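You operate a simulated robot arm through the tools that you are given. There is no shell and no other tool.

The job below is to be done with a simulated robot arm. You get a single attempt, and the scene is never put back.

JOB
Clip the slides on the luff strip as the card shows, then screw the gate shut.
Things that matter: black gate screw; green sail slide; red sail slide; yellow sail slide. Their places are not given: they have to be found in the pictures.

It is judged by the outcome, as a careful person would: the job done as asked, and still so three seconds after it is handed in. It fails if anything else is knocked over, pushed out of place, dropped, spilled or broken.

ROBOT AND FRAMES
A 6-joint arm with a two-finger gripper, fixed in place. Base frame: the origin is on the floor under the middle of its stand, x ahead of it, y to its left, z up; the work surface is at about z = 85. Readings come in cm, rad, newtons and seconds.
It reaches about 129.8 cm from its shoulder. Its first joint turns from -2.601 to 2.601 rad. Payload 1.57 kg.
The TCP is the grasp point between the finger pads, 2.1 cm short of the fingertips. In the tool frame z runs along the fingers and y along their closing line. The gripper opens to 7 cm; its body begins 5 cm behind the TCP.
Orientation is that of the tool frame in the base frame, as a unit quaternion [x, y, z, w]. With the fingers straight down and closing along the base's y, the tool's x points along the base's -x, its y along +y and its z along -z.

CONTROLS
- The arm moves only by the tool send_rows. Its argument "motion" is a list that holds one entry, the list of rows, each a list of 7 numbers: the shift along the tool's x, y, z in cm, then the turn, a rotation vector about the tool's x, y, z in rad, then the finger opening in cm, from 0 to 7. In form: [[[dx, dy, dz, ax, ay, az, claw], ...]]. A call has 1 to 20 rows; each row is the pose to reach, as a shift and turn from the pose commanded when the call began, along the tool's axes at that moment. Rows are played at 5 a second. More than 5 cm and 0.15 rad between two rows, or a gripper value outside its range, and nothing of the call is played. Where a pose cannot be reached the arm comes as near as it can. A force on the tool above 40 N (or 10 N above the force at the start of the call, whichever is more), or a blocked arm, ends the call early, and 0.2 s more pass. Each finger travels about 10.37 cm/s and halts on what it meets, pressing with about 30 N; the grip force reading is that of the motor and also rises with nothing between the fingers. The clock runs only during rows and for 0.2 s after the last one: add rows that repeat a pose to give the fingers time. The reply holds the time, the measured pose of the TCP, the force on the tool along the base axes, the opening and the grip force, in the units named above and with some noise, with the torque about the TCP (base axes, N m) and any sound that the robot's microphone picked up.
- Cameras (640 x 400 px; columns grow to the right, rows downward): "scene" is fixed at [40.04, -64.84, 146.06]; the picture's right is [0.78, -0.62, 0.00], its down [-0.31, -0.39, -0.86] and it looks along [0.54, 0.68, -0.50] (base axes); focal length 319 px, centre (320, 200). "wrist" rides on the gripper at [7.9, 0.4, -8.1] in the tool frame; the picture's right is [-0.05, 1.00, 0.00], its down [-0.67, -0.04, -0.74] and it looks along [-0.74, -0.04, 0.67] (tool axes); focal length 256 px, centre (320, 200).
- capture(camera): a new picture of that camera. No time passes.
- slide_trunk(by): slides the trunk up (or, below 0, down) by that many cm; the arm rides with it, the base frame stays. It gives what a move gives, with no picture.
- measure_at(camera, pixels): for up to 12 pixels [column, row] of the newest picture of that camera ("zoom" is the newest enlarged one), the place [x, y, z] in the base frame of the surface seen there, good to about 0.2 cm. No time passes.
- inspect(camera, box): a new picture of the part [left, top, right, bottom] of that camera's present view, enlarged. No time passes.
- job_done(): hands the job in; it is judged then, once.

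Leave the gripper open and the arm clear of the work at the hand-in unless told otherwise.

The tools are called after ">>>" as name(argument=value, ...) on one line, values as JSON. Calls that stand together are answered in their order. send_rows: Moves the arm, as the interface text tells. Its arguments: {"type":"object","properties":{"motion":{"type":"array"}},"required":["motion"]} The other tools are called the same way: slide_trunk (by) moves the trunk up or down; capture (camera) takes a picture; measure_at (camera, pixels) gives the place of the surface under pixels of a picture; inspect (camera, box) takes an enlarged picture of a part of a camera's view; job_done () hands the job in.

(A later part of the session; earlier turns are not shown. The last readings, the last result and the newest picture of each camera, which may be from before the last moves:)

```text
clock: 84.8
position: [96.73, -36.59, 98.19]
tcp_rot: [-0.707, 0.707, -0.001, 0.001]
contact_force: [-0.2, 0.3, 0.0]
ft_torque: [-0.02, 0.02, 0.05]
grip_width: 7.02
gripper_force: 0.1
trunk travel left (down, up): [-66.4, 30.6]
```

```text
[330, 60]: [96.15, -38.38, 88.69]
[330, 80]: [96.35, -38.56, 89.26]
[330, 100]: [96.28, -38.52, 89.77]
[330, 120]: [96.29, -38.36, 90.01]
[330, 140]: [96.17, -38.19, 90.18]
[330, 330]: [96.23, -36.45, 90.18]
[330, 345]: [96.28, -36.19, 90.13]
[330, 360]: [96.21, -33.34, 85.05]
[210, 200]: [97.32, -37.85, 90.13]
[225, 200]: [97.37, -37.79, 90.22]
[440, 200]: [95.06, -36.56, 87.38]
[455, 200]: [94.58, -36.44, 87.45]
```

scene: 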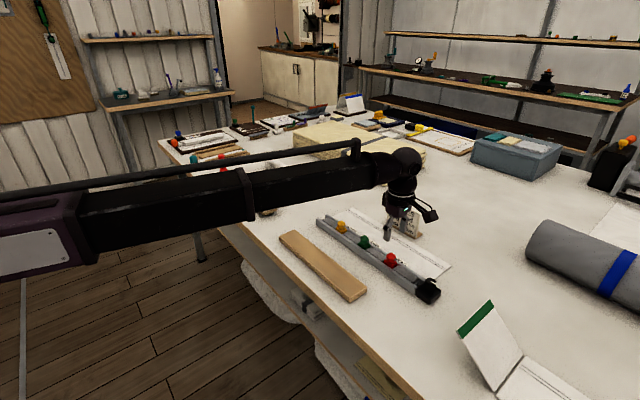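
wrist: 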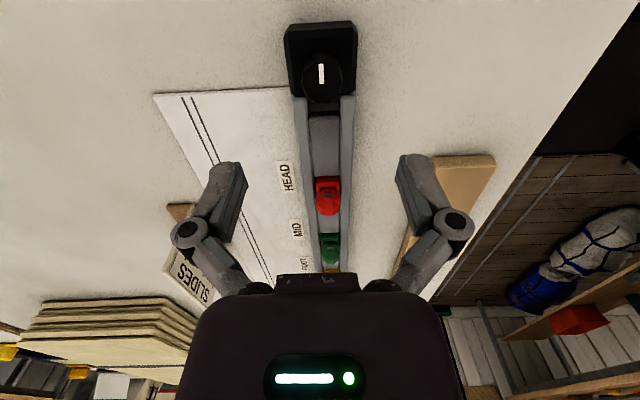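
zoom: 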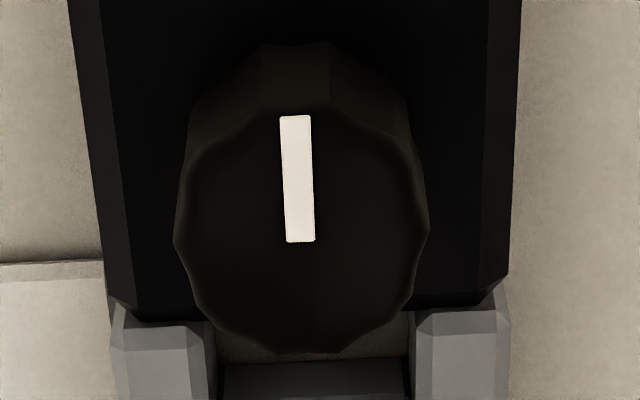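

Knob top spans y≈-38.5…-36.1 and x≈95.26…97.76: centre ≈(96.5, -37.3), diameter ≈2.5, top z≈90.2. Reading the pose a few more times to average.

>>> send_rows(motion=[[[0, 0, 0, 0, 0, 0, 7]]])

>>> send_rows(motion=[[[0, 0, 0, 0, 0, 0, 7]]])

>>> send_rows(motion=[[[0, 0, 0, 0, 0, 0, 7]]])

```text
clock: 85.2
position: [96.56, -36.44, 98.29]
tcp_rot: [-0.707, 0.707, -0.001, 0.002]
contact_force: [0.0, -0.6, 0.8]
ft_torque: [-0.02, 0.02, -0.02]
grip_width: 6.97
gripper_force: 0.1
trunk travel left (down, up): [-66.4, 30.6]
```

```text
clock: 85.6
position: [96.55, -36.5, 98.17]
tcp_rot: [-0.707, 0.707, -0.001, 0.001]
contact_force: [-1.2, 0.1, -0.8]
ft_torque: [-0.02, -0.03, -0.01]
grip_width: 7.02
gripper_force: 0.1
trunk travel left (down, up): [-66.4, 30.6]
```

```text
clock: 86.0
position: [96.61, -36.61, 98.22]
tcp_rot: [0.707, -0.707, 0.001, 0.0]
contact_force: [0.3, -1.0, -0.7]
ft_torque: [0.02, 0.0, -0.01]
grip_width: 6.98
gripper_force: 0.1
trunk travel left (down, up): [-66.4, 30.6]
```

TCP is actually at (96.61, -36.54). Shifting by (-0.11, -0.76) to centre over the knob, then lowering to z≈93.3 (tips above the knob top) for a check.

>>> send_rows(motion=[[[0.4, 0.1, 0, 0, 0, 0, 7], [0.76, 0.11, 0, 0, 0, 0, 7], [0.76, 0.11, 0, 0, 0, 0, 7]]])

>>> slide_trunk(by=-4.8)

>>> send_rows(motion=[[[0, 0, 0, 0, 0, 0, 7]]])

>>> inspect(camera="wrist", box=[220, 60, 420, 220])

>>> measure_at(camera="zoom", pixels=[[320, 110], [320, 130], [320, 150], [320, 200], [320, 220], [320, 235], [320, 250], [260, 180], [280, 180], [360, 180], [380, 180], [390, 180]])

>>> inspect(camera="scene", box=[390, 240, 460, 310])

```text
clock: 86.8
position: [96.53, -37.32, 98.27]
tcp_rot: [-0.707, 0.707, 0.0, 0.001]
contact_force: [-0.4, 0.0, 0.1]
ft_torque: [0.01, -0.01, -0.03]
grip_width: 6.98
gripper_force: 0.2
trunk travel left (down, up): [-66.4, 30.6]
```

```text
clock: 87.7
position: [96.47, -37.36, 93.46]
tcp_rot: [-0.707, 0.707, -0.001, 0.001]
contact_force: [-0.5, -0.1, -0.6]
ft_torque: [0.02, 0.0, -0.01]
grip_width: 6.97
gripper_force: 0.0
trunk travel left (down, up): [-61.6, 35.4]
```

```text
clock: 88.1
position: [96.47, -37.48, 93.5]
tcp_rot: [0.707, -0.707, 0.0, 0.0]
contact_force: [0.1, 0.3, -0.2]
ft_torque: [0.02, -0.01, -0.01]
grip_width: 7.02
gripper_force: 0.0
trunk travel left (down, up): [-61.6, 35.4]
```

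```text
2.50 times, centred on (320, 140) of wrist
```

zoom: 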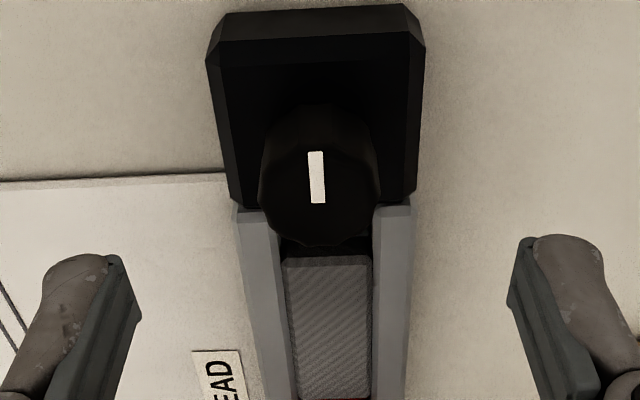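

```text
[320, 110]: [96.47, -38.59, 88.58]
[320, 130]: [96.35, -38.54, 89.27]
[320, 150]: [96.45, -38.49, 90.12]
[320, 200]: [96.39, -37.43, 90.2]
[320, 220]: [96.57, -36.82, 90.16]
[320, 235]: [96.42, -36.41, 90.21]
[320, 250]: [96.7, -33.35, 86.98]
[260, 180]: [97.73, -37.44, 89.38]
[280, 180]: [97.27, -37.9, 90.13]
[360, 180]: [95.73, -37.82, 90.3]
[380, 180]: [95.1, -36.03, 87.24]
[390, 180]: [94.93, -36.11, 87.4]
```

```text
5.71 times, centred on (425, 275) of scene
```

zoom: 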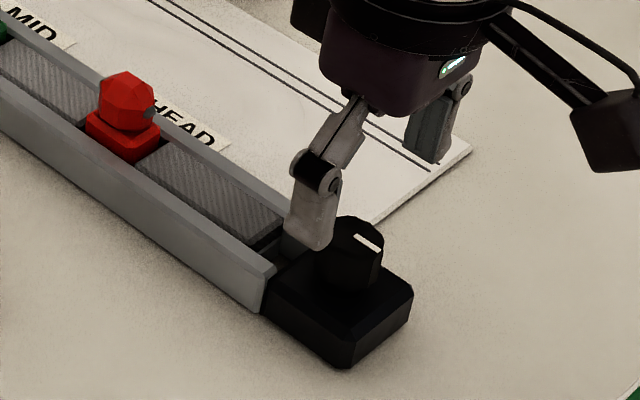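

The knob is centred under the gripper. Lowering 3.25 (tips at ≈88.1, above the block top 87.5).

>>> slide_trunk(by=-3.25)

>>> inspect(camera="scene", box=[390, 250, 460, 310])

>>> inspect(camera="wrist", box=[220, 80, 420, 240])

```text
clock: 88.8
position: [96.36, -37.33, 90.18]
tcp_rot: [0.707, -0.707, 0.0, -0.001]
contact_force: [-0.6, 0.4, -1.2]
ft_torque: [-0.01, 0.03, 0.0]
grip_width: 7.01
gripper_force: 0.1
trunk travel left (down, up): [-58.3, 38.7]
```

```text
6.67 times, centred on (425, 280) of scene
```

zoom: 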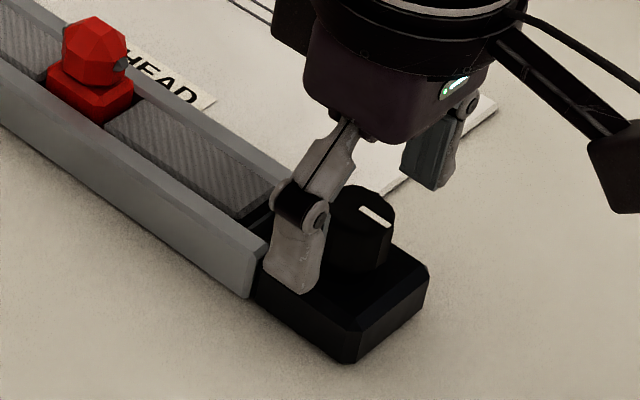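

```text
2.50 times, centred on (320, 160) of wrist
```

zoom: 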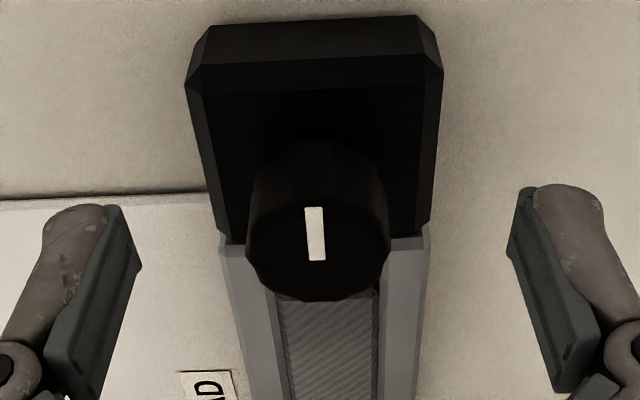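

Aligned. Closing the gripper on the knob.

>>> send_rows(motion=[[[0, 0, 0, 0, 0, 0, 4.5], [0, 0, 0, 0, 0, 0, 3.3], [0, 0, 0, 0, 0, 0, 2.6], [0, 0, 0, 0, 0, 0, 2], [0, 0, 0, 0, 0, 0, 1.5], [0, 0, 0, 0, 0, 0, 1.5]]])

>>> inspect(camera="wrist", box=[220, 80, 420, 240])

```text
clock: 90.2
position: [96.5, -37.5, 90.16]
tcp_rot: [-0.707, 0.708, -0.001, 0.001]
contact_force: [5.3, -0.9, 3.2]
ft_torque: [0.01, -0.06, -0.03]
grip_width: 2.7
gripper_force: 32.2
trunk travel left (down, up): [-58.3, 38.7]
```

```text
2.50 times, centred on (320, 160) of wrist
```

zoom: 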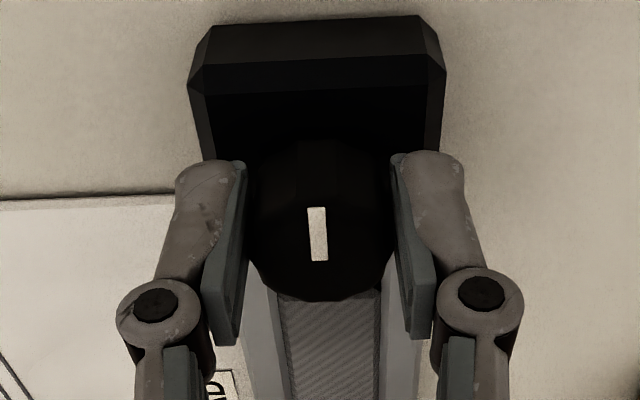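

Gripped at 2.7 cm; Fx +5 N hints the knob centre is ~0.06 farther in x. I'll correct that and turn clockwise (positive about tool z) by 0.45 rad, watching torque and sound.

>>> send_rows(motion=[[[0, -0.05, 0, 0, 0, 0, 1.5], [0, -0.05, 0, 0, 0, 0.08, 1.5], [0, -0.05, 0, 0, 0, 0.16, 1.5], [0, -0.05, 0, 0, 0, 0.24, 1.5], [0, -0.05, 0, 0, 0, 0.32, 1.5], [0, -0.05, 0, 0, 0, 0.4, 1.5], [0, -0.05, 0, 0, 0, 0.45, 1.5]]])

>>> inspect(camera="wrist", box=[220, 80, 420, 240])

>>> inspect(camera="scene", box=[390, 250, 460, 310])

```text
clock: 91.8
position: [96.45, -37.39, 90.18]
tcp_rot: [-0.531, 0.848, 0.0, 0.0]
contact_force: [-13.5, 8.3, -10.3]
ft_torque: [-0.09, 0.19, 0.03]
grip_width: 2.69
gripper_force: 32.0
trunk travel left (down, up): [-58.3, 38.7]
```

```text
2.50 times, centred on (320, 160) of wrist
```

zoom: 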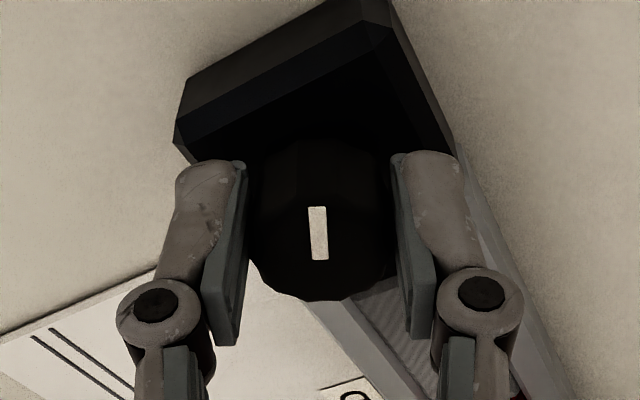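

```text
6.67 times, centred on (425, 280) of scene
```

zoom: 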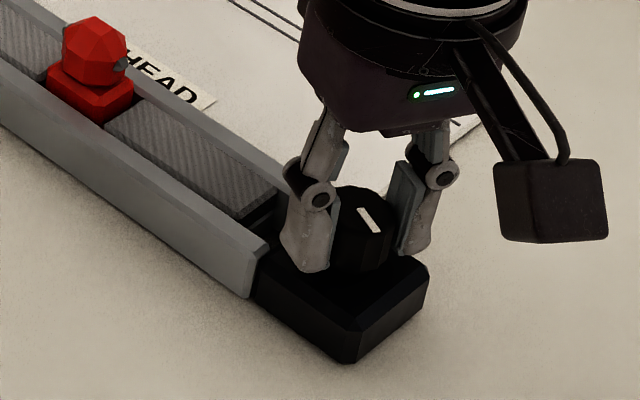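

The knob turns with the gripper (the mark stays fixed in the wrist view) and it pulls the tool down (Fz -10), so clockwise is the tightening direction. I'll relieve the side load: trunk down 0.1 and a shift along tool y of +0.12.

>>> slide_trunk(by=-0.1)

>>> send_rows(motion=[[[0, 0.06, 0, 0, 0, 0, 1.5], [0, 0.12, 0, 0, 0, 0, 1.5], [0, 0.12, 0, 0, 0, 0, 1.5]]])

```text
clock: 92.3
position: [96.49, -37.34, 90.2]
tcp_rot: [-0.531, 0.847, 0.0, 0.0]
contact_force: [-16.1, 8.8, -4.1]
ft_torque: [0.13, 0.36, -0.03]
grip_width: 2.69
gripper_force: 32.0
trunk travel left (down, up): [-58.2, 38.8]
```

```text
clock: 93.2
position: [96.59, -37.41, 90.16]
tcp_rot: [-0.532, 0.847, -0.002, 0.001]
contact_force: [-11.3, 3.7, 1.6]
ft_torque: [0.14, 0.36, -0.01]
grip_width: 2.69
gripper_force: 32.1
trunk travel left (down, up): [-58.2, 38.8]
```

Side load fell to ~12 N. Shifting another +0.15 along tool y, then continuing clockwise by 0.4 rad.

>>> send_rows(motion=[[[0, 0.08, 0, 0, 0, 0, 1.5], [0, 0.15, 0, 0, 0, 0, 1.5], [0, 0.15, 0, 0, 0, 0.08, 1.5], [0, 0.15, 0, 0, 0, 0.16, 1.5], [0, 0.15, 0, 0, 0, 0.24, 1.5], [0, 0.15, 0, 0, 0, 0.32, 1.5], [0, 0.15, 0, 0, 0, 0.4, 1.5]]])

>>> inspect(camera="wrist", box=[220, 80, 420, 240])

```text
clock: 94.8
position: [96.28, -37.33, 90.19]
tcp_rot: [-0.352, 0.936, -0.001, 0.0]
contact_force: [12.6, -6.6, 17.8]
ft_torque: [-0.09, -0.29, -0.02]
grip_width: 2.65
gripper_force: 31.6
trunk travel left (down, up): [-58.2, 38.8]
```

```text
2.50 times, centred on (320, 160) of wrist
```

zoom: 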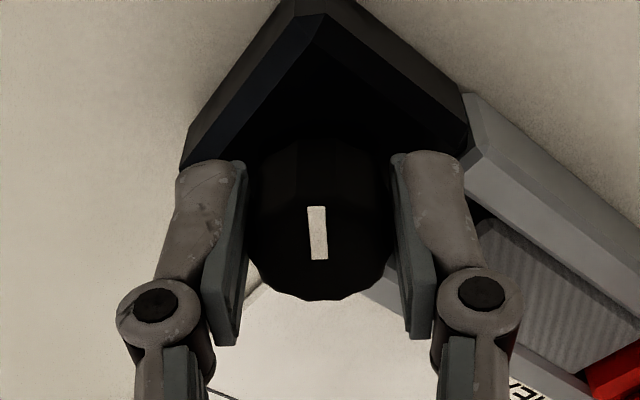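

Now the side load is reversed (≈-13 N along tool y, Fz +18). Shifting back -0.12 along tool y and raising 0.1.

>>> send_rows(motion=[[[0, -0.06, 0, 0, 0, 0, 1.5], [0, -0.12, 0, 0, 0, 0, 1.5], [0, -0.12, 0, 0, 0, 0, 1.5]]])

>>> slide_trunk(by=0.1)

```text
clock: 95.5
position: [96.34, -37.22, 90.23]
tcp_rot: [-0.353, 0.936, 0.0, 0.001]
contact_force: [6.0, -2.6, 12.8]
ft_torque: [0.43, -0.59, -0.01]
grip_width: 2.68
gripper_force: 31.9
trunk travel left (down, up): [-58.2, 38.8]
```

```text
clock: 96.1
position: [96.4, -37.3, 90.26]
tcp_rot: [-0.353, 0.936, 0.0, 0.0]
contact_force: [-4.3, 0.6, -3.5]
ft_torque: [0.47, -0.56, -0.03]
grip_width: 2.68
gripper_force: 32.1
trunk travel left (down, up): [-58.3, 38.7]
```

Loads are small again. Turned 0.85 rad so far, with almost no torque about z. Continuing another 0.4 rad.

>>> send_rows(motion=[[[0, 0, 0, 0, 0, 0.1, 1.5], [0, 0, 0, 0, 0, 0.2, 1.5], [0, 0, 0, 0, 0, 0.3, 1.5], [0, 0, 0, 0, 0, 0.4, 1.5], [0, 0, 0, 0, 0, 0.4, 1.5]]])

```text
clock: 97.3
position: [96.22, -37.35, 90.13]
tcp_rot: [-0.158, 0.987, 0.0, -0.001]
contact_force: [-23.4, 7.3, -16.5]
ft_torque: [0.11, 0.11, 0.03]
grip_width: 2.71
gripper_force: 32.4
trunk travel left (down, up): [-58.3, 38.7]
```

Side load -23 N in x. Relieving: shift (-0.25, +0.08) in base, i.e. tool (+0.21, +0.15).

>>> send_rows(motion=[[[0.1, 0.08, 0, 0, 0, 0, 1.5], [0.21, 0.15, 0, 0, 0, 0, 1.5], [0.21, 0.15, 0, 0, 0, 0, 1.5]]])

>>> inspect(camera="wrist", box=[220, 80, 420, 240])

>>> inspect(camera="scene", box=[390, 250, 460, 310])

```text
clock: 98.1
position: [96.3, -37.33, 90.16]
tcp_rot: [-0.16, 0.987, 0.0, 0.001]
contact_force: [-10.8, 3.0, -8.8]
ft_torque: [-0.15, 1.07, 0.02]
grip_width: 2.69
gripper_force: 31.9
trunk travel left (down, up): [-58.3, 38.7]
```

```text
2.50 times, centred on (320, 160) of wrist
```

zoom: 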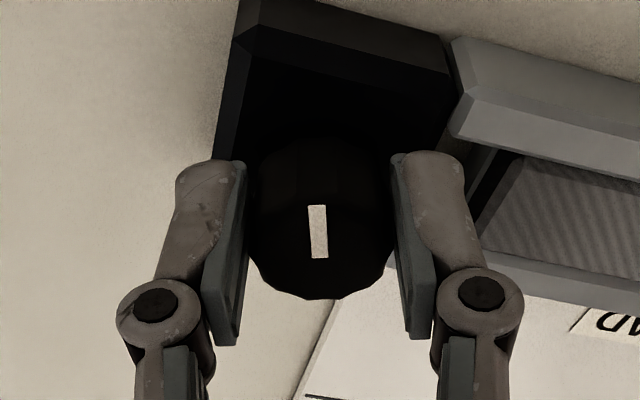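

```text
6.67 times, centred on (425, 280) of scene
```

zoom: 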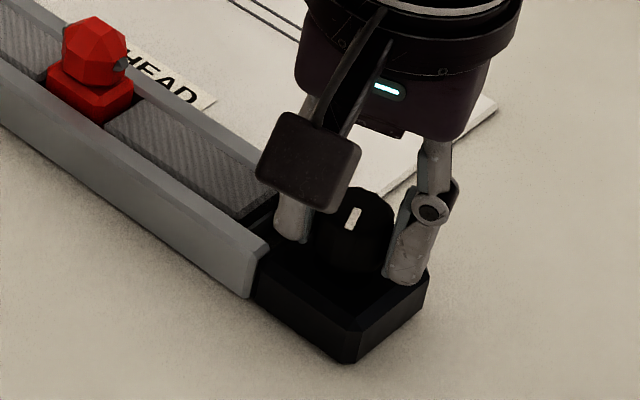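

Bending torque is growing, so I'll open slightly to release stored load, and read the free pose.

>>> send_rows(motion=[[[0, 0, 0, 0, 0, 0, 3.4], [0, 0, 0, 0, 0, 0, 4], [0, 0, 0, 0, 0, 0, 4]]])

>>> send_rows(motion=[[[0, 0, 0, 0, 0, 0, 4]]])

>>> send_rows(motion=[[[0, 0, 0, 0, 0, 0, 4]]])

>>> inspect(camera="wrist", box=[220, 80, 420, 240])

>>> inspect(camera="scene", box=[390, 250, 460, 310])

```text
clock: 98.9
position: [96.2, -37.22, 90.24]
tcp_rot: [-0.16, 0.987, 0.0, 0.001]
contact_force: [0.2, -0.5, -0.3]
ft_torque: [0.01, -0.01, 0.02]
grip_width: 4.0
gripper_force: 0.1
trunk travel left (down, up): [-58.3, 38.7]
```

```text
clock: 99.3
position: [96.31, -37.17, 90.25]
tcp_rot: [-0.16, 0.987, -0.001, 0.001]
contact_force: [-0.7, 0.3, 0.0]
ft_torque: [0.0, 0.02, 0.02]
grip_width: 4.02
gripper_force: 0.0
trunk travel left (down, up): [-58.3, 38.7]
```

```text
clock: 99.7
position: [96.29, -37.22, 90.21]
tcp_rot: [-0.159, 0.987, 0.0, 0.001]
contact_force: [-0.4, -0.1, -0.2]
ft_torque: [0.01, 0.01, -0.02]
grip_width: 3.98
gripper_force: 0.0
trunk travel left (down, up): [-58.3, 38.7]
```

```text
2.50 times, centred on (320, 160) of wrist
```

zoom: 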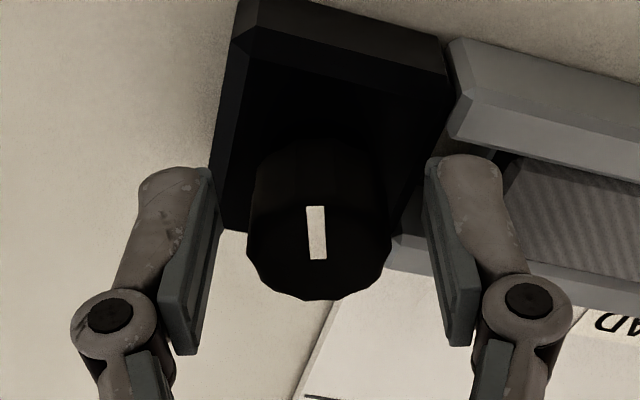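

```text
6.67 times, centred on (425, 280) of scene
```

zoom: 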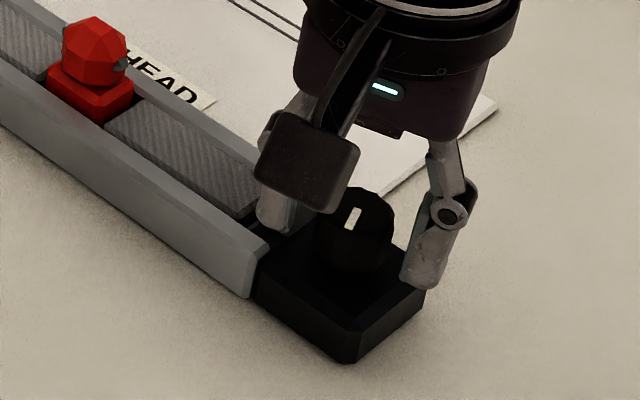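

Comparing mark positions at both angles, the true knob axis is ≈(96.45, -37.2), about 0.2 cm off my grip centre — that explains the side loads. Shifting the TCP there (tool -0.165, -0.076), then re-gripping.

>>> send_rows(motion=[[[-0.165, -0.076, 0, 0, 0, 0, 4], [-0.165, -0.076, 0, 0, 0, 0, 4]]])

>>> send_rows(motion=[[[0, 0, 0, 0, 0, 0, 4]]])

>>> send_rows(motion=[[[0, 0, 0, 0, 0, 0, 3], [0, 0, 0, 0, 0, 0, 2.4], [0, 0, 0, 0, 0, 0, 1.5], [0, 0, 0, 0, 0, 0, 1.5]]])

```text
clock: 100.3
position: [96.36, -37.25, 90.17]
tcp_rot: [-0.16, 0.987, 0.0, 0.001]
contact_force: [0.6, 0.5, 0.4]
ft_torque: [0.01, -0.01, -0.02]
grip_width: 4.0
gripper_force: 0.1
trunk travel left (down, up): [-58.3, 38.7]
```

```text
clock: 100.7
position: [96.47, -37.25, 90.23]
tcp_rot: [-0.16, 0.987, 0.001, 0.001]
contact_force: [-0.9, 0.4, 0.1]
ft_torque: [-0.02, -0.01, 0.01]
grip_width: 3.98
gripper_force: 0.0
trunk travel left (down, up): [-58.3, 38.7]
```

```text
clock: 101.7
position: [96.46, -37.36, 90.19]
tcp_rot: [-0.16, 0.987, 0.0, 0.001]
contact_force: [-4.2, 4.9, -2.4]
ft_torque: [0.16, 0.0, 0.01]
grip_width: 2.65
gripper_force: 31.9
trunk travel left (down, up): [-58.3, 38.7]
```

Small closing load (+6 N along tool y). Correct +0.06 and continue clockwise 0.45 rad.

>>> send_rows(motion=[[[0, 0.06, 0, 0, 0, 0, 1.5], [0, 0.06, 0, 0, 0, 0.1, 1.5], [0, 0.06, 0, 0, 0, 0.2, 1.5], [0, 0.06, 0, 0, 0, 0.3, 1.5], [0, 0.06, 0, 0, 0, 0.4, 1.5], [0, 0.06, 0, 0, 0, 0.4, 1.5]]])

```text
clock: 103.1
position: [96.43, -37.17, 90.29]
tcp_rot: [0.039, 0.999, 0.0, 0.002]
contact_force: [0.6, 1.5, 1.7]
ft_torque: [-0.05, 0.3, -0.03]
grip_width: 2.68
gripper_force: 31.8
trunk travel left (down, up): [-58.3, 38.7]
```

Loads are near zero now — well centred. Continuing clockwise 0.6 rad.

>>> send_rows(motion=[[[0, 0, 0, 0, 0, 0.1, 1.5], [0, 0, 0, 0, 0, 0.2, 1.5], [0, 0, 0, 0, 0, 0.3, 1.5], [0, 0, 0, 0, 0, 0.4, 1.5], [0, 0, 0, 0, 0, 0.5, 1.5], [0, 0, 0, 0, 0, 0.6, 1.5], [0, 0, 0, 0, 0, 0.6, 1.5]]])

>>> inspect(camera="wrist", box=[220, 80, 420, 240])

>>> inspect(camera="scene", box=[390, 250, 460, 310])

```text
clock: 104.7
position: [96.44, -37.1, 90.2]
tcp_rot: [0.334, 0.942, 0.001, 0.001]
contact_force: [6.8, 10.5, 4.1]
ft_torque: [0.41, 0.32, -0.04]
grip_width: 2.68
gripper_force: 31.9
trunk travel left (down, up): [-58.3, 38.7]
```

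```text
2.50 times, centred on (320, 160) of wrist
```

zoom: 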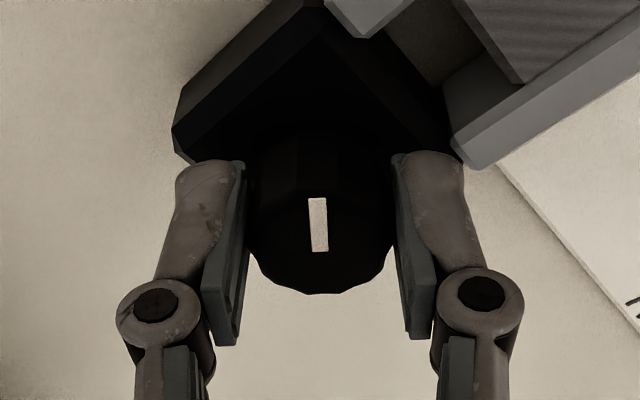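

```text
6.67 times, centred on (425, 280) of scene
```

zoom: 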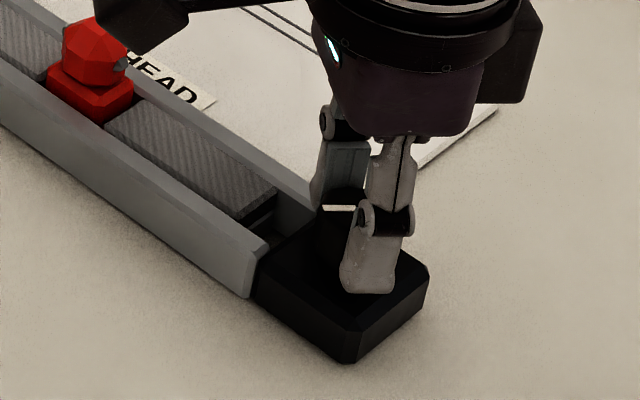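

2.25 rad turned so far with no resisting torque. Correcting +0.13 along tool y and continuing 0.6 rad.

>>> send_rows(motion=[[[0, 0.13, 0, 0, 0, 0, 1.5], [0, 0.13, 0, 0, 0, 0.1, 1.5], [0, 0.13, 0, 0, 0, 0.2, 1.5], [0, 0.13, 0, 0, 0, 0.3, 1.5], [0, 0.13, 0, 0, 0, 0.4, 1.5], [0, 0.13, 0, 0, 0, 0.5, 1.5], [0, 0.13, 0, 0, 0, 0.6, 1.5], [0, 0.13, 0, 0, 0, 0.6, 1.5]]])

>>> inspect(camera="wrist", box=[220, 80, 420, 240])

```text
clock: 106.5
position: [96.53, -37.14, 90.26]
tcp_rot: [0.597, 0.802, 0.001, 0.001]
contact_force: [-6.2, 2.7, -3.1]
ft_torque: [-0.36, 0.04, -0.05]
grip_width: 2.71
gripper_force: 32.0
trunk travel left (down, up): [-58.3, 38.7]
```

```text
2.50 times, centred on (320, 160) of wrist
```

zoom: 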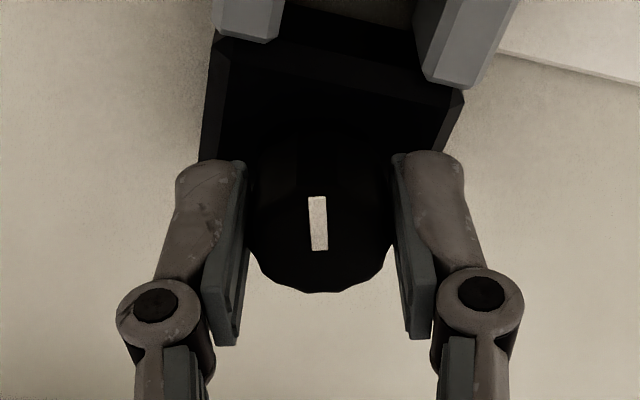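

2.85 rad turned. Loads low. Continuing another 0.6 rad.

>>> send_rows(motion=[[[0, 0, 0, 0, 0, 0.1, 1.5], [0, 0, 0, 0, 0, 0.2, 1.5], [0, 0, 0, 0, 0, 0.3, 1.5], [0, 0, 0, 0, 0, 0.4, 1.5], [0, 0, 0, 0, 0, 0.5, 1.5], [0, 0, 0, 0, 0, 0.6, 1.5], [0, 0, 0, 0, 0, 0.6, 1.5]]])

>>> inspect(camera="wrist", box=[220, 80, 420, 240])

>>> inspect(camera="scene", box=[390, 240, 460, 310])

```text
clock: 108.1
position: [96.59, -37.15, 90.11]
tcp_rot: [0.808, 0.59, 0.001, 0.001]
contact_force: [6.6, 1.7, 5.2]
ft_torque: [-0.51, -0.02, 0.0]
grip_width: 2.67
gripper_force: 32.4
trunk travel left (down, up): [-58.3, 38.7]
```

```text
2.50 times, centred on (320, 160) of wrist
```

zoom: 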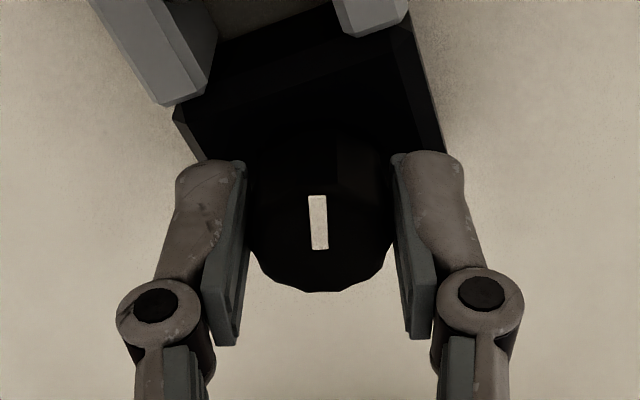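

```text
5.71 times, centred on (425, 275) of scene
```

zoom: 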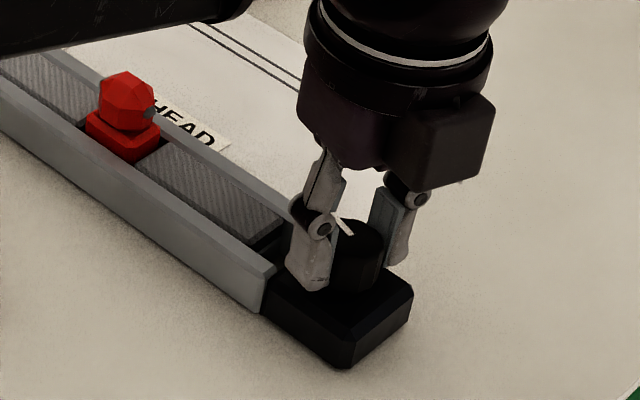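

3.45 rad (≈200°) turned, still easy. Continuing 0.6 rad.

>>> send_rows(motion=[[[0, 0, 0, 0, 0, 0.1, 1.5], [0, 0, 0, 0, 0, 0.2, 1.5], [0, 0, 0, 0, 0, 0.3, 1.5], [0, 0, 0, 0, 0, 0.4, 1.5], [0, 0, 0, 0, 0, 0.5, 1.5], [0, 0, 0, 0, 0, 0.6, 1.5], [0, 0, 0, 0, 0, 0.6, 1.5]]])

```text
clock: 109.7
position: [96.37, -37.2, 90.17]
tcp_rot: [0.946, 0.325, 0.001, 0.001]
contact_force: [23.4, -0.7, 16.9]
ft_torque: [-0.35, -0.14, 0.03]
grip_width: 2.67
gripper_force: 31.4
trunk travel left (down, up): [-58.3, 38.7]
```

Side load +23 N in x; shifting base +0.25 x (tool 0.197, 0.153) to relieve.

>>> send_rows(motion=[[[0.1, 0.08, 0, 0, 0, 0, 1.5], [0.197, 0.153, 0, 0, 0, 0, 1.5], [0.197, 0.153, 0, 0, 0, 0, 1.5]]])

```text
clock: 110.5
position: [96.6, -37.19, 90.21]
tcp_rot: [0.946, 0.324, 0.0, -0.001]
contact_force: [-3.8, 3.2, -1.6]
ft_torque: [0.61, -0.69, -0.02]
grip_width: 2.68
gripper_force: 31.6
trunk travel left (down, up): [-58.3, 38.7]
```

Relieved. Continuing clockwise 0.5 rad.

>>> send_rows(motion=[[[0, 0, 0, 0, 0, 0.1, 1.5], [0, 0, 0, 0, 0, 0.2, 1.5], [0, 0, 0, 0, 0, 0.3, 1.5], [0, 0, 0, 0, 0, 0.4, 1.5], [0, 0, 0, 0, 0, 0.5, 1.5], [0, 0, 0, 0, 0, 0.5, 1.5]]])

>>> inspect(camera="wrist", box=[220, 80, 420, 240])

>>> inspect(camera="scene", box=[390, 240, 460, 310])

```text
clock: 111.9
position: [96.57, -37.27, 90.16]
tcp_rot: [0.997, 0.08, -0.002, -0.001]
contact_force: [-25.7, 7.2, -17.8]
ft_torque: [0.03, 0.36, 0.04]
grip_width: 2.73
gripper_force: 31.9
trunk travel left (down, up): [-58.3, 38.7]
```

```text
2.50 times, centred on (320, 160) of wrist
```

zoom: 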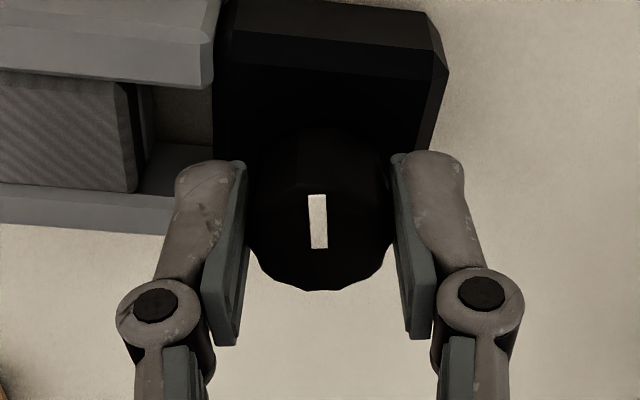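

```text
5.71 times, centred on (425, 275) of scene
```

zoom: 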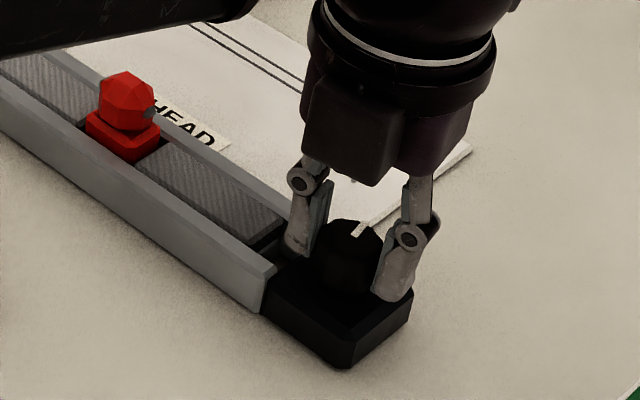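

4.55 rad turned. Releasing to drop stored load and checking the knob's height.

>>> send_rows(motion=[[[0, 0, 0, 0, 0, 0, 3.4], [0, 0, 0, 0, 0, 0, 4.2], [0, 0, 0, 0, 0, 0, 4.2]]])

>>> send_rows(motion=[[[0, 0, 0, 0, 0, 0, 4.2]]])

>>> inspect(camera="wrist", box=[220, 80, 420, 240])

>>> measure_at(camera="zoom", pixels=[[320, 200], [300, 230], [340, 230], [320, 260], [300, 260], [340, 260], [320, 275], [280, 250], [360, 250], [320, 100], [280, 60], [320, 150]])

```text
clock: 112.7
position: [96.69, -37.27, 90.1]
tcp_rot: [0.997, 0.081, 0.001, 0.0]
contact_force: [0.8, -0.7, -0.5]
ft_torque: [0.02, 0.02, 0.02]
grip_width: 4.19
gripper_force: 0.1
trunk travel left (down, up): [-58.3, 38.7]
```

```text
clock: 113.1
position: [96.69, -37.27, 90.17]
tcp_rot: [0.997, 0.081, 0.001, 0.0]
contact_force: [-1.1, -0.7, 0.2]
ft_torque: [-0.01, 0.02, -0.02]
grip_width: 4.23
gripper_force: 0.1
trunk travel left (down, up): [-58.3, 38.7]
```

```text
2.50 times, centred on (320, 160) of wrist
```

zoom: 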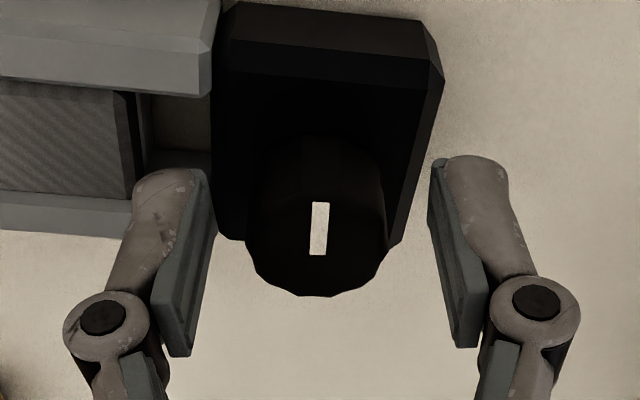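

```text
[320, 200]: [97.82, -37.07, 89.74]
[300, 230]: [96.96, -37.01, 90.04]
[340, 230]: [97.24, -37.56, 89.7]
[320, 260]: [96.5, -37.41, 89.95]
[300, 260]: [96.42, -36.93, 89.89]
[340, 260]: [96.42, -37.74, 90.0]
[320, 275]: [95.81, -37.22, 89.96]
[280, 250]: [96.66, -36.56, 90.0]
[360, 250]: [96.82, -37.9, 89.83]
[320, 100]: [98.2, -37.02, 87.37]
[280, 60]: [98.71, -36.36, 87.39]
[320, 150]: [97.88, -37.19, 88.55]
```

The knob top has come down from 90.2 to ≈89.92, so it is screwing in (≈0.38 cm per turn). I'll rewind the open gripper by -4.5 rad in two calls around the knob, re-centring on the axis at the same time.

>>> send_rows(motion=[[[-0.226, -0.108, 0, 0, 0, 0, 4.6], [-0.226, -0.108, 0, 0, 0, -0.14, 4.6], [-0.226, -0.108, 0, 0, 0, -0.28, 4.6], [-0.226, -0.108, 0, 0, 0, -0.42, 4.6], [-0.226, -0.108, 0, 0, 0, -0.56, 4.6], [-0.226, -0.108, 0, 0, 0, -0.7, 4.6], [-0.226, -0.108, 0, 0, 0, -0.84, 4.6], [-0.226, -0.108, 0, 0, 0, -0.98, 4.6], [-0.226, -0.108, 0, 0, 0, -1.12, 4.6], [-0.226, -0.108, 0, 0, 0, -1.26, 4.6], [-0.226, -0.108, 0, 0, 0, -1.4, 4.6], [-0.226, -0.108, 0, 0, 0, -1.54, 4.6], [-0.226, -0.108, 0, 0, 0, -1.68, 4.6], [-0.226, -0.108, 0, 0, 0, -1.82, 4.6], [-0.226, -0.108, 0, 0, 0, -1.96, 4.6], [-0.226, -0.108, 0, 0, 0, -2.1, 4.6], [-0.226, -0.108, 0, 0, 0, -2.24, 4.6], [-0.226, -0.108, 0, 0, 0, -2.24, 4.6]]])

>>> inspect(camera="scene", box=[390, 240, 460, 310])

```text
clock: 116.9
position: [96.38, -37.11, 90.17]
tcp_rot: [0.361, 0.932, 0.001, 0.0]
contact_force: [0.6, -0.2, -0.2]
ft_torque: [0.01, 0.02, 0.01]
grip_width: 4.62
gripper_force: 0.1
trunk travel left (down, up): [-58.3, 38.7]
```

```text
5.71 times, centred on (425, 275) of scene
```

zoom: 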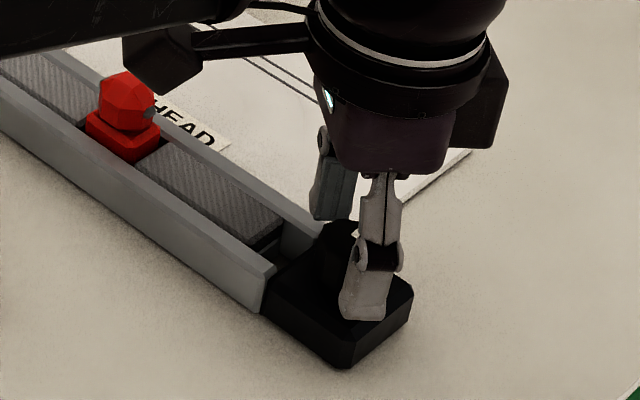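

No contact. Rewinding the rest (-2.3 rad).

>>> send_rows(motion=[[[0, 0, 0, 0, 0, -0.14, 4.6], [0, 0, 0, 0, 0, -0.28, 4.6], [0, 0, 0, 0, 0, -0.42, 4.6], [0, 0, 0, 0, 0, -0.56, 4.6], [0, 0, 0, 0, 0, -0.7, 4.6], [0, 0, 0, 0, 0, -0.84, 4.6], [0, 0, 0, 0, 0, -0.98, 4.6], [0, 0, 0, 0, 0, -1.12, 4.6], [0, 0, 0, 0, 0, -1.26, 4.6], [0, 0, 0, 0, 0, -1.4, 4.6], [0, 0, 0, 0, 0, -1.54, 4.6], [0, 0, 0, 0, 0, -1.68, 4.6], [0, 0, 0, 0, 0, -1.82, 4.6], [0, 0, 0, 0, 0, -1.96, 4.6], [0, 0, 0, 0, 0, -2.1, 4.6], [0, 0, 0, 0, 0, -2.24, 4.6], [0, 0, 0, 0, 0, -2.3, 4.6], [0, 0, 0, 0, 0, -2.3, 4.6]]])

>>> send_rows(motion=[[[0, 0, 0, 0, 0, 0, 4.6]]])

>>> send_rows(motion=[[[0, 0, 0, 0, 0, 0, 4.6]]])

>>> inspect(camera="wrist", box=[220, 80, 420, 240])

```text
clock: 120.7
position: [96.37, -36.95, 90.27]
tcp_rot: [-0.704, 0.71, -0.001, 0.001]
contact_force: [0.3, -0.8, 0.4]
ft_torque: [0.02, -0.01, 0.01]
grip_width: 4.59
gripper_force: 0.1
trunk travel left (down, up): [-58.3, 38.7]
```

```text
clock: 121.1
position: [96.35, -37.12, 90.16]
tcp_rot: [-0.703, 0.711, -0.001, 0.001]
contact_force: [-0.2, 0.0, -0.1]
ft_torque: [-0.02, -0.02, -0.02]
grip_width: 4.58
gripper_force: 0.0
trunk travel left (down, up): [-58.3, 38.7]
```

```text
clock: 121.5
position: [96.47, -37.04, 90.13]
tcp_rot: [-0.703, 0.711, 0.0, 0.001]
contact_force: [-0.2, -0.8, 0.5]
ft_torque: [0.0, 0.0, 0.02]
grip_width: 4.6
gripper_force: 0.1
trunk travel left (down, up): [-58.3, 38.7]
```

```text
2.50 times, centred on (320, 160) of wrist
```

zoom: 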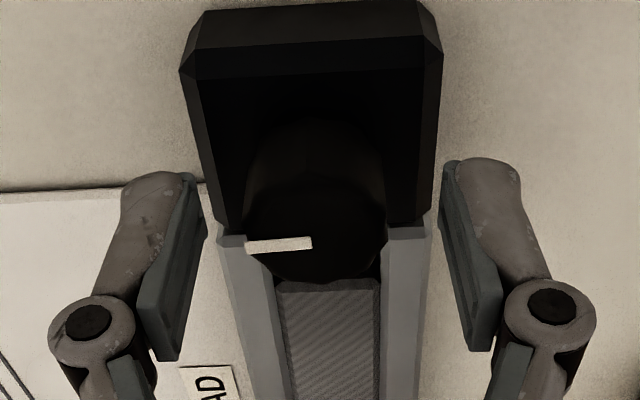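

The mark now points to +x as expected. Shifting TCP to the axis (96.45, -37.2): tool (+0.15, -0.05), then gripping again.

>>> send_rows(motion=[[[0.15, -0.05, 0, 0, 0, 0, 4.4], [0.15, -0.05, 0, 0, 0, 0, 4]]])

>>> send_rows(motion=[[[0, 0, 0, 0, 0, 0, 3], [0, 0, 0, 0, 0, 0, 2.4], [0, 0, 0, 0, 0, 0, 1.5], [0, 0, 0, 0, 0, 0, 1.5]]])

```text
clock: 122.1
position: [96.54, -37.22, 90.23]
tcp_rot: [-0.702, 0.712, -0.001, 0.0]
contact_force: [-0.6, -0.1, 0.6]
ft_torque: [-0.02, -0.02, -0.03]
grip_width: 4.03
gripper_force: 0.0
trunk travel left (down, up): [-58.3, 38.7]
```

```text
clock: 123.1
position: [96.43, -37.35, 90.18]
tcp_rot: [-0.704, 0.711, -0.001, 0.001]
contact_force: [-0.5, 0.0, 0.4]
ft_torque: [0.03, 0.1, 0.02]
grip_width: 2.61
gripper_force: 32.1
trunk travel left (down, up): [-58.3, 38.7]
```

Well centred: almost no load after gripping. Turning clockwise 0.7 rad.

>>> send_rows(motion=[[[0, 0, 0, 0, 0, 0.1, 1.5], [0, 0, 0, 0, 0, 0.2, 1.5], [0, 0, 0, 0, 0, 0.3, 1.5], [0, 0, 0, 0, 0, 0.4, 1.5], [0, 0, 0, 0, 0, 0.5, 1.5], [0, 0, 0, 0, 0, 0.6, 1.5], [0, 0, 0, 0, 0, 0.7, 1.5], [0, 0, 0, 0, 0, 0.7, 1.5]]])

```text
clock: 124.9
position: [96.37, -37.16, 90.24]
tcp_rot: [-0.416, 0.909, 0.0, 0.0]
contact_force: [-9.6, 3.1, -5.1]
ft_torque: [0.01, 0.21, 0.59]
grip_width: 2.61
gripper_force: 32.0
trunk travel left (down, up): [-58.3, 38.7]
```

There's now 0.59 N·m of resisting torque – it's tightening. Looking at the mark to see whether it followed.

>>> inspect(camera="wrist", box=[220, 80, 420, 240])

>>> inspect(camera="scene", box=[390, 240, 460, 310])

```text
2.50 times, centred on (320, 160) of wrist
```

zoom: 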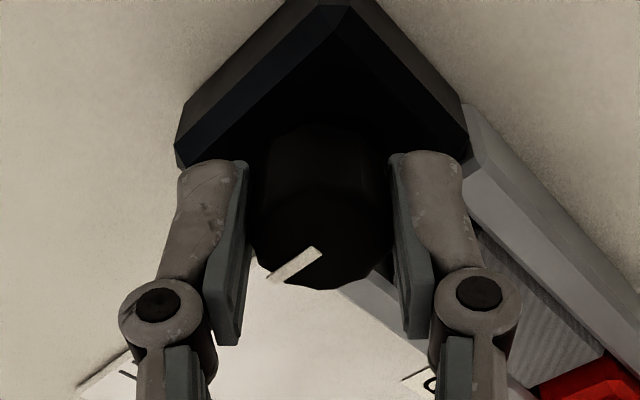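

```text
5.71 times, centred on (425, 275) of scene
```

zoom: 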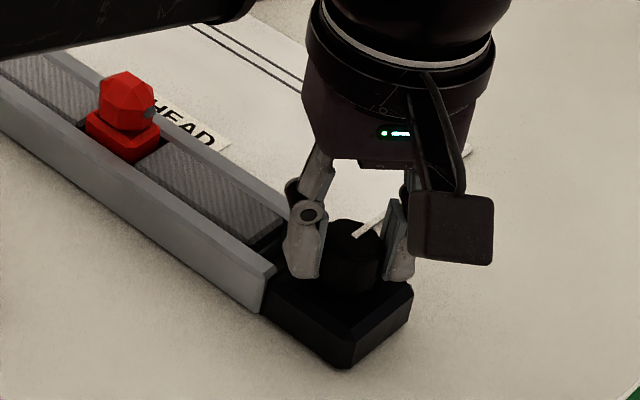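

In the wrist view the mark slipped by about the same angle I turned, so the knob barely moved: it's at its end, mark pointing +x (about 3/4 turn from the start). I'll release and re-try once from the same orientation to confirm it is tight.

>>> send_rows(motion=[[[0, 0, 0, 0, 0, 0, 3.2], [0, 0, 0, 0, 0, 0, 4.2], [0, 0, 0, 0, 0, 0, 4.2]]])

>>> inspect(camera="wrist", box=[220, 80, 420, 240])

>>> measure_at(camera="zoom", pixels=[[320, 205], [300, 230], [340, 230], [340, 260], [330, 270], [360, 250], [280, 250], [315, 260], [285, 275], [320, 230], [320, 110], [300, 90]])

>>> inspect(camera="scene", box=[400, 260, 450, 305])

```text
clock: 125.7
position: [96.6, -37.05, 90.2]
tcp_rot: [-0.417, 0.909, -0.001, 0.001]
contact_force: [0.4, -0.2, 0.3]
ft_torque: [0.01, 0.01, 0.0]
grip_width: 4.22
gripper_force: 0.0
trunk travel left (down, up): [-58.3, 38.7]
```

```text
2.50 times, centred on (320, 160) of wrist
```

zoom: 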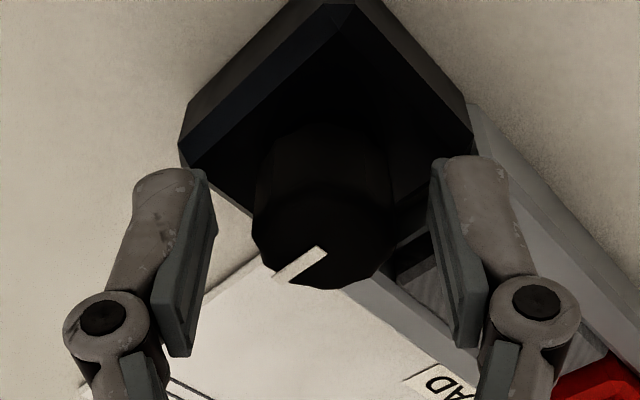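

```text
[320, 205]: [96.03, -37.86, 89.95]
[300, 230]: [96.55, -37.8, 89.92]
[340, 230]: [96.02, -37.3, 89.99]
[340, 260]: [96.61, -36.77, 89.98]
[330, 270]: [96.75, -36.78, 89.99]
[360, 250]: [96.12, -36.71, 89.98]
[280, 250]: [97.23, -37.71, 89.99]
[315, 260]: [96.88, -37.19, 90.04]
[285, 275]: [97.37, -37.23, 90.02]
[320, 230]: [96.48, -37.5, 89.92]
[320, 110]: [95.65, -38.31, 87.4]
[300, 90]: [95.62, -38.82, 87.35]
```

```text
8.89 times, centred on (425, 282) of scene
```

zoom: 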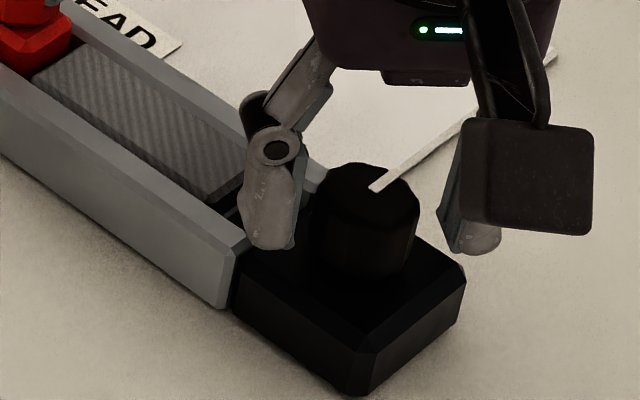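

The mark points along +x; knob top ≈89.97. I'll re-centre, grip and apply one more clockwise turn of 0.35 rad to confirm it's at the stop.

>>> send_rows(motion=[[[0, 0, 0, 0, 0, 0, 4.2]]])

>>> send_rows(motion=[[[0, 0, 0, 0, 0, 0, 4.2]]])

```text
clock: 126.1
position: [96.48, -37.36, 90.16]
tcp_rot: [-0.417, 0.909, -0.001, 0.0]
contact_force: [0.3, 0.2, 0.1]
ft_torque: [0.0, 0.02, 0.01]
grip_width: 4.21
gripper_force: 0.0
trunk travel left (down, up): [-58.3, 38.7]
```

```text
clock: 126.5
position: [96.44, -37.22, 90.26]
tcp_rot: [-0.417, 0.909, -0.001, 0.001]
contact_force: [0.4, 0.7, 0.5]
ft_torque: [0.0, -0.03, 0.0]
grip_width: 4.2
gripper_force: 0.1
trunk travel left (down, up): [-58.3, 38.7]
```

TCP averages (96.5, -37.2): already centred. Gripping and turning +0.35 rad in small steps.

>>> send_rows(motion=[[[0, 0, 0, 0, 0, 0, 3], [0, 0, 0, 0, 0, 0, 2.4], [0, 0, 0, 0, 0, 0, 1.5], [0, 0, 0, 0, 0, 0, 1.5], [0, 0, 0, 0, 0, 0.07, 1.5], [0, 0, 0, 0, 0, 0.14, 1.5], [0, 0, 0, 0, 0, 0.14, 1.5]]])

>>> inspect(camera="wrist", box=[260, 120, 380, 220])

>>> send_rows(motion=[[[0, 0, 0, 0, 0, 0.07, 1.5], [0, 0, 0, 0, 0, 0.14, 1.5], [0, 0, 0, 0, 0, 0.21, 1.5], [0, 0, 0, 0, 0, 0.21, 1.5]]])

>>> inspect(camera="wrist", box=[260, 120, 380, 220])

```text
clock: 128.1
position: [96.53, -37.29, 90.31]
tcp_rot: [-0.352, 0.936, -0.001, 0.001]
contact_force: [-9.6, 3.5, -2.9]
ft_torque: [0.02, 0.24, 0.35]
grip_width: 2.7
gripper_force: 31.8
trunk travel left (down, up): [-58.3, 38.7]
```

```text
4.00 times, centred on (320, 170) of wrist
```

zoom: 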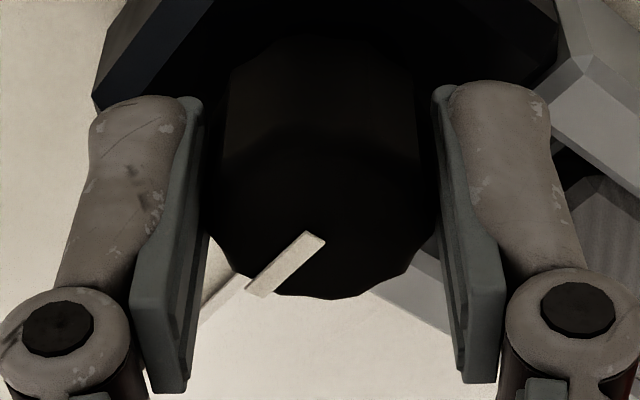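

```text
clock: 129.1
position: [96.51, -37.28, 90.21]
tcp_rot: [-0.252, 0.968, 0.001, 0.001]
contact_force: [-7.3, 5.1, -0.5]
ft_torque: [0.18, 0.04, 0.22]
grip_width: 2.62
gripper_force: 32.4
trunk travel left (down, up): [-58.3, 38.7]
```

```text
4.00 times, centred on (320, 170) of wrist
```

zoom: 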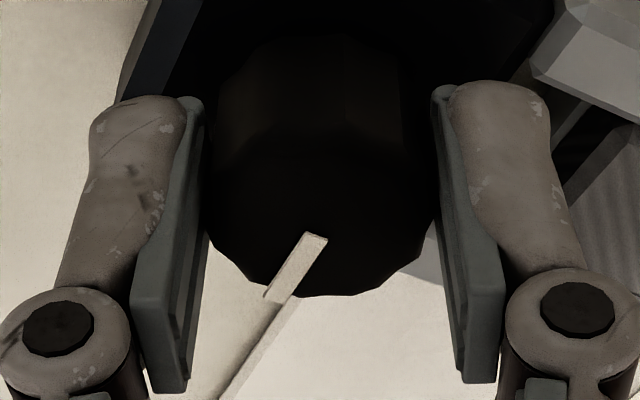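

Turning the gripper further only slips over the knob (mark stays fixed in the world, torque 0.35–0.6 N·m): the screw is at its stop. Releasing and rising clear.

>>> send_rows(motion=[[[0, 0, 0, 0, 0, 0, 3.4], [0, 0, 0, 0, 0, 0, 5], [0, 0, 0, 0, 0, 0, 7], [0, 0, 0, 0, 0, 0, 7]]])

>>> slide_trunk(by=8)

>>> capture(camera="wrist")

>>> inspect(camera="scene", box=[400, 260, 450, 305])

```text
clock: 130.1
position: [96.68, -37.26, 90.16]
tcp_rot: [-0.252, 0.968, 0.0, 0.001]
contact_force: [-0.1, -0.3, 0.6]
ft_torque: [0.0, 0.02, -0.01]
grip_width: 7.01
gripper_force: 0.1
trunk travel left (down, up): [-58.3, 38.7]
```

```text
clock: 131.2
position: [96.65, -37.19, 98.19]
tcp_rot: [-0.252, 0.968, 0.0, 0.001]
contact_force: [-0.2, 1.9, 0.3]
ft_torque: [0.04, 0.0, -0.03]
grip_width: 6.98
gripper_force: 0.0
trunk travel left (down, up): [-66.3, 30.7]
```

```text
taken
```

wrist: 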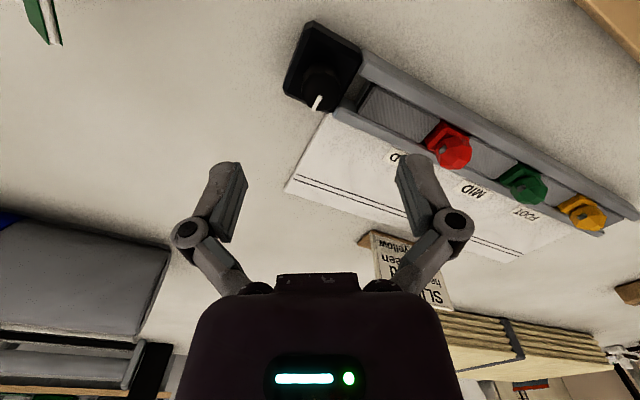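

```text
8.89 times, centred on (425, 282) of scene
```

zoom: 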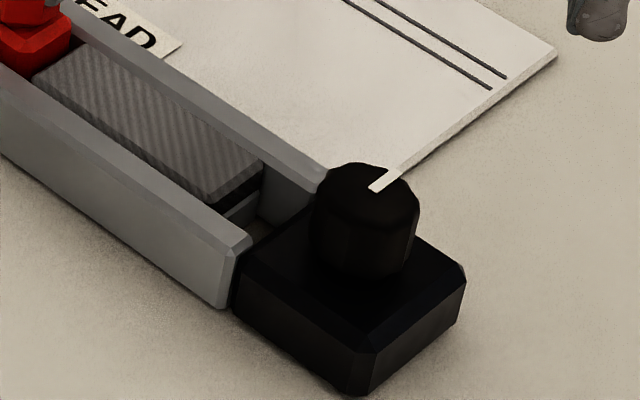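

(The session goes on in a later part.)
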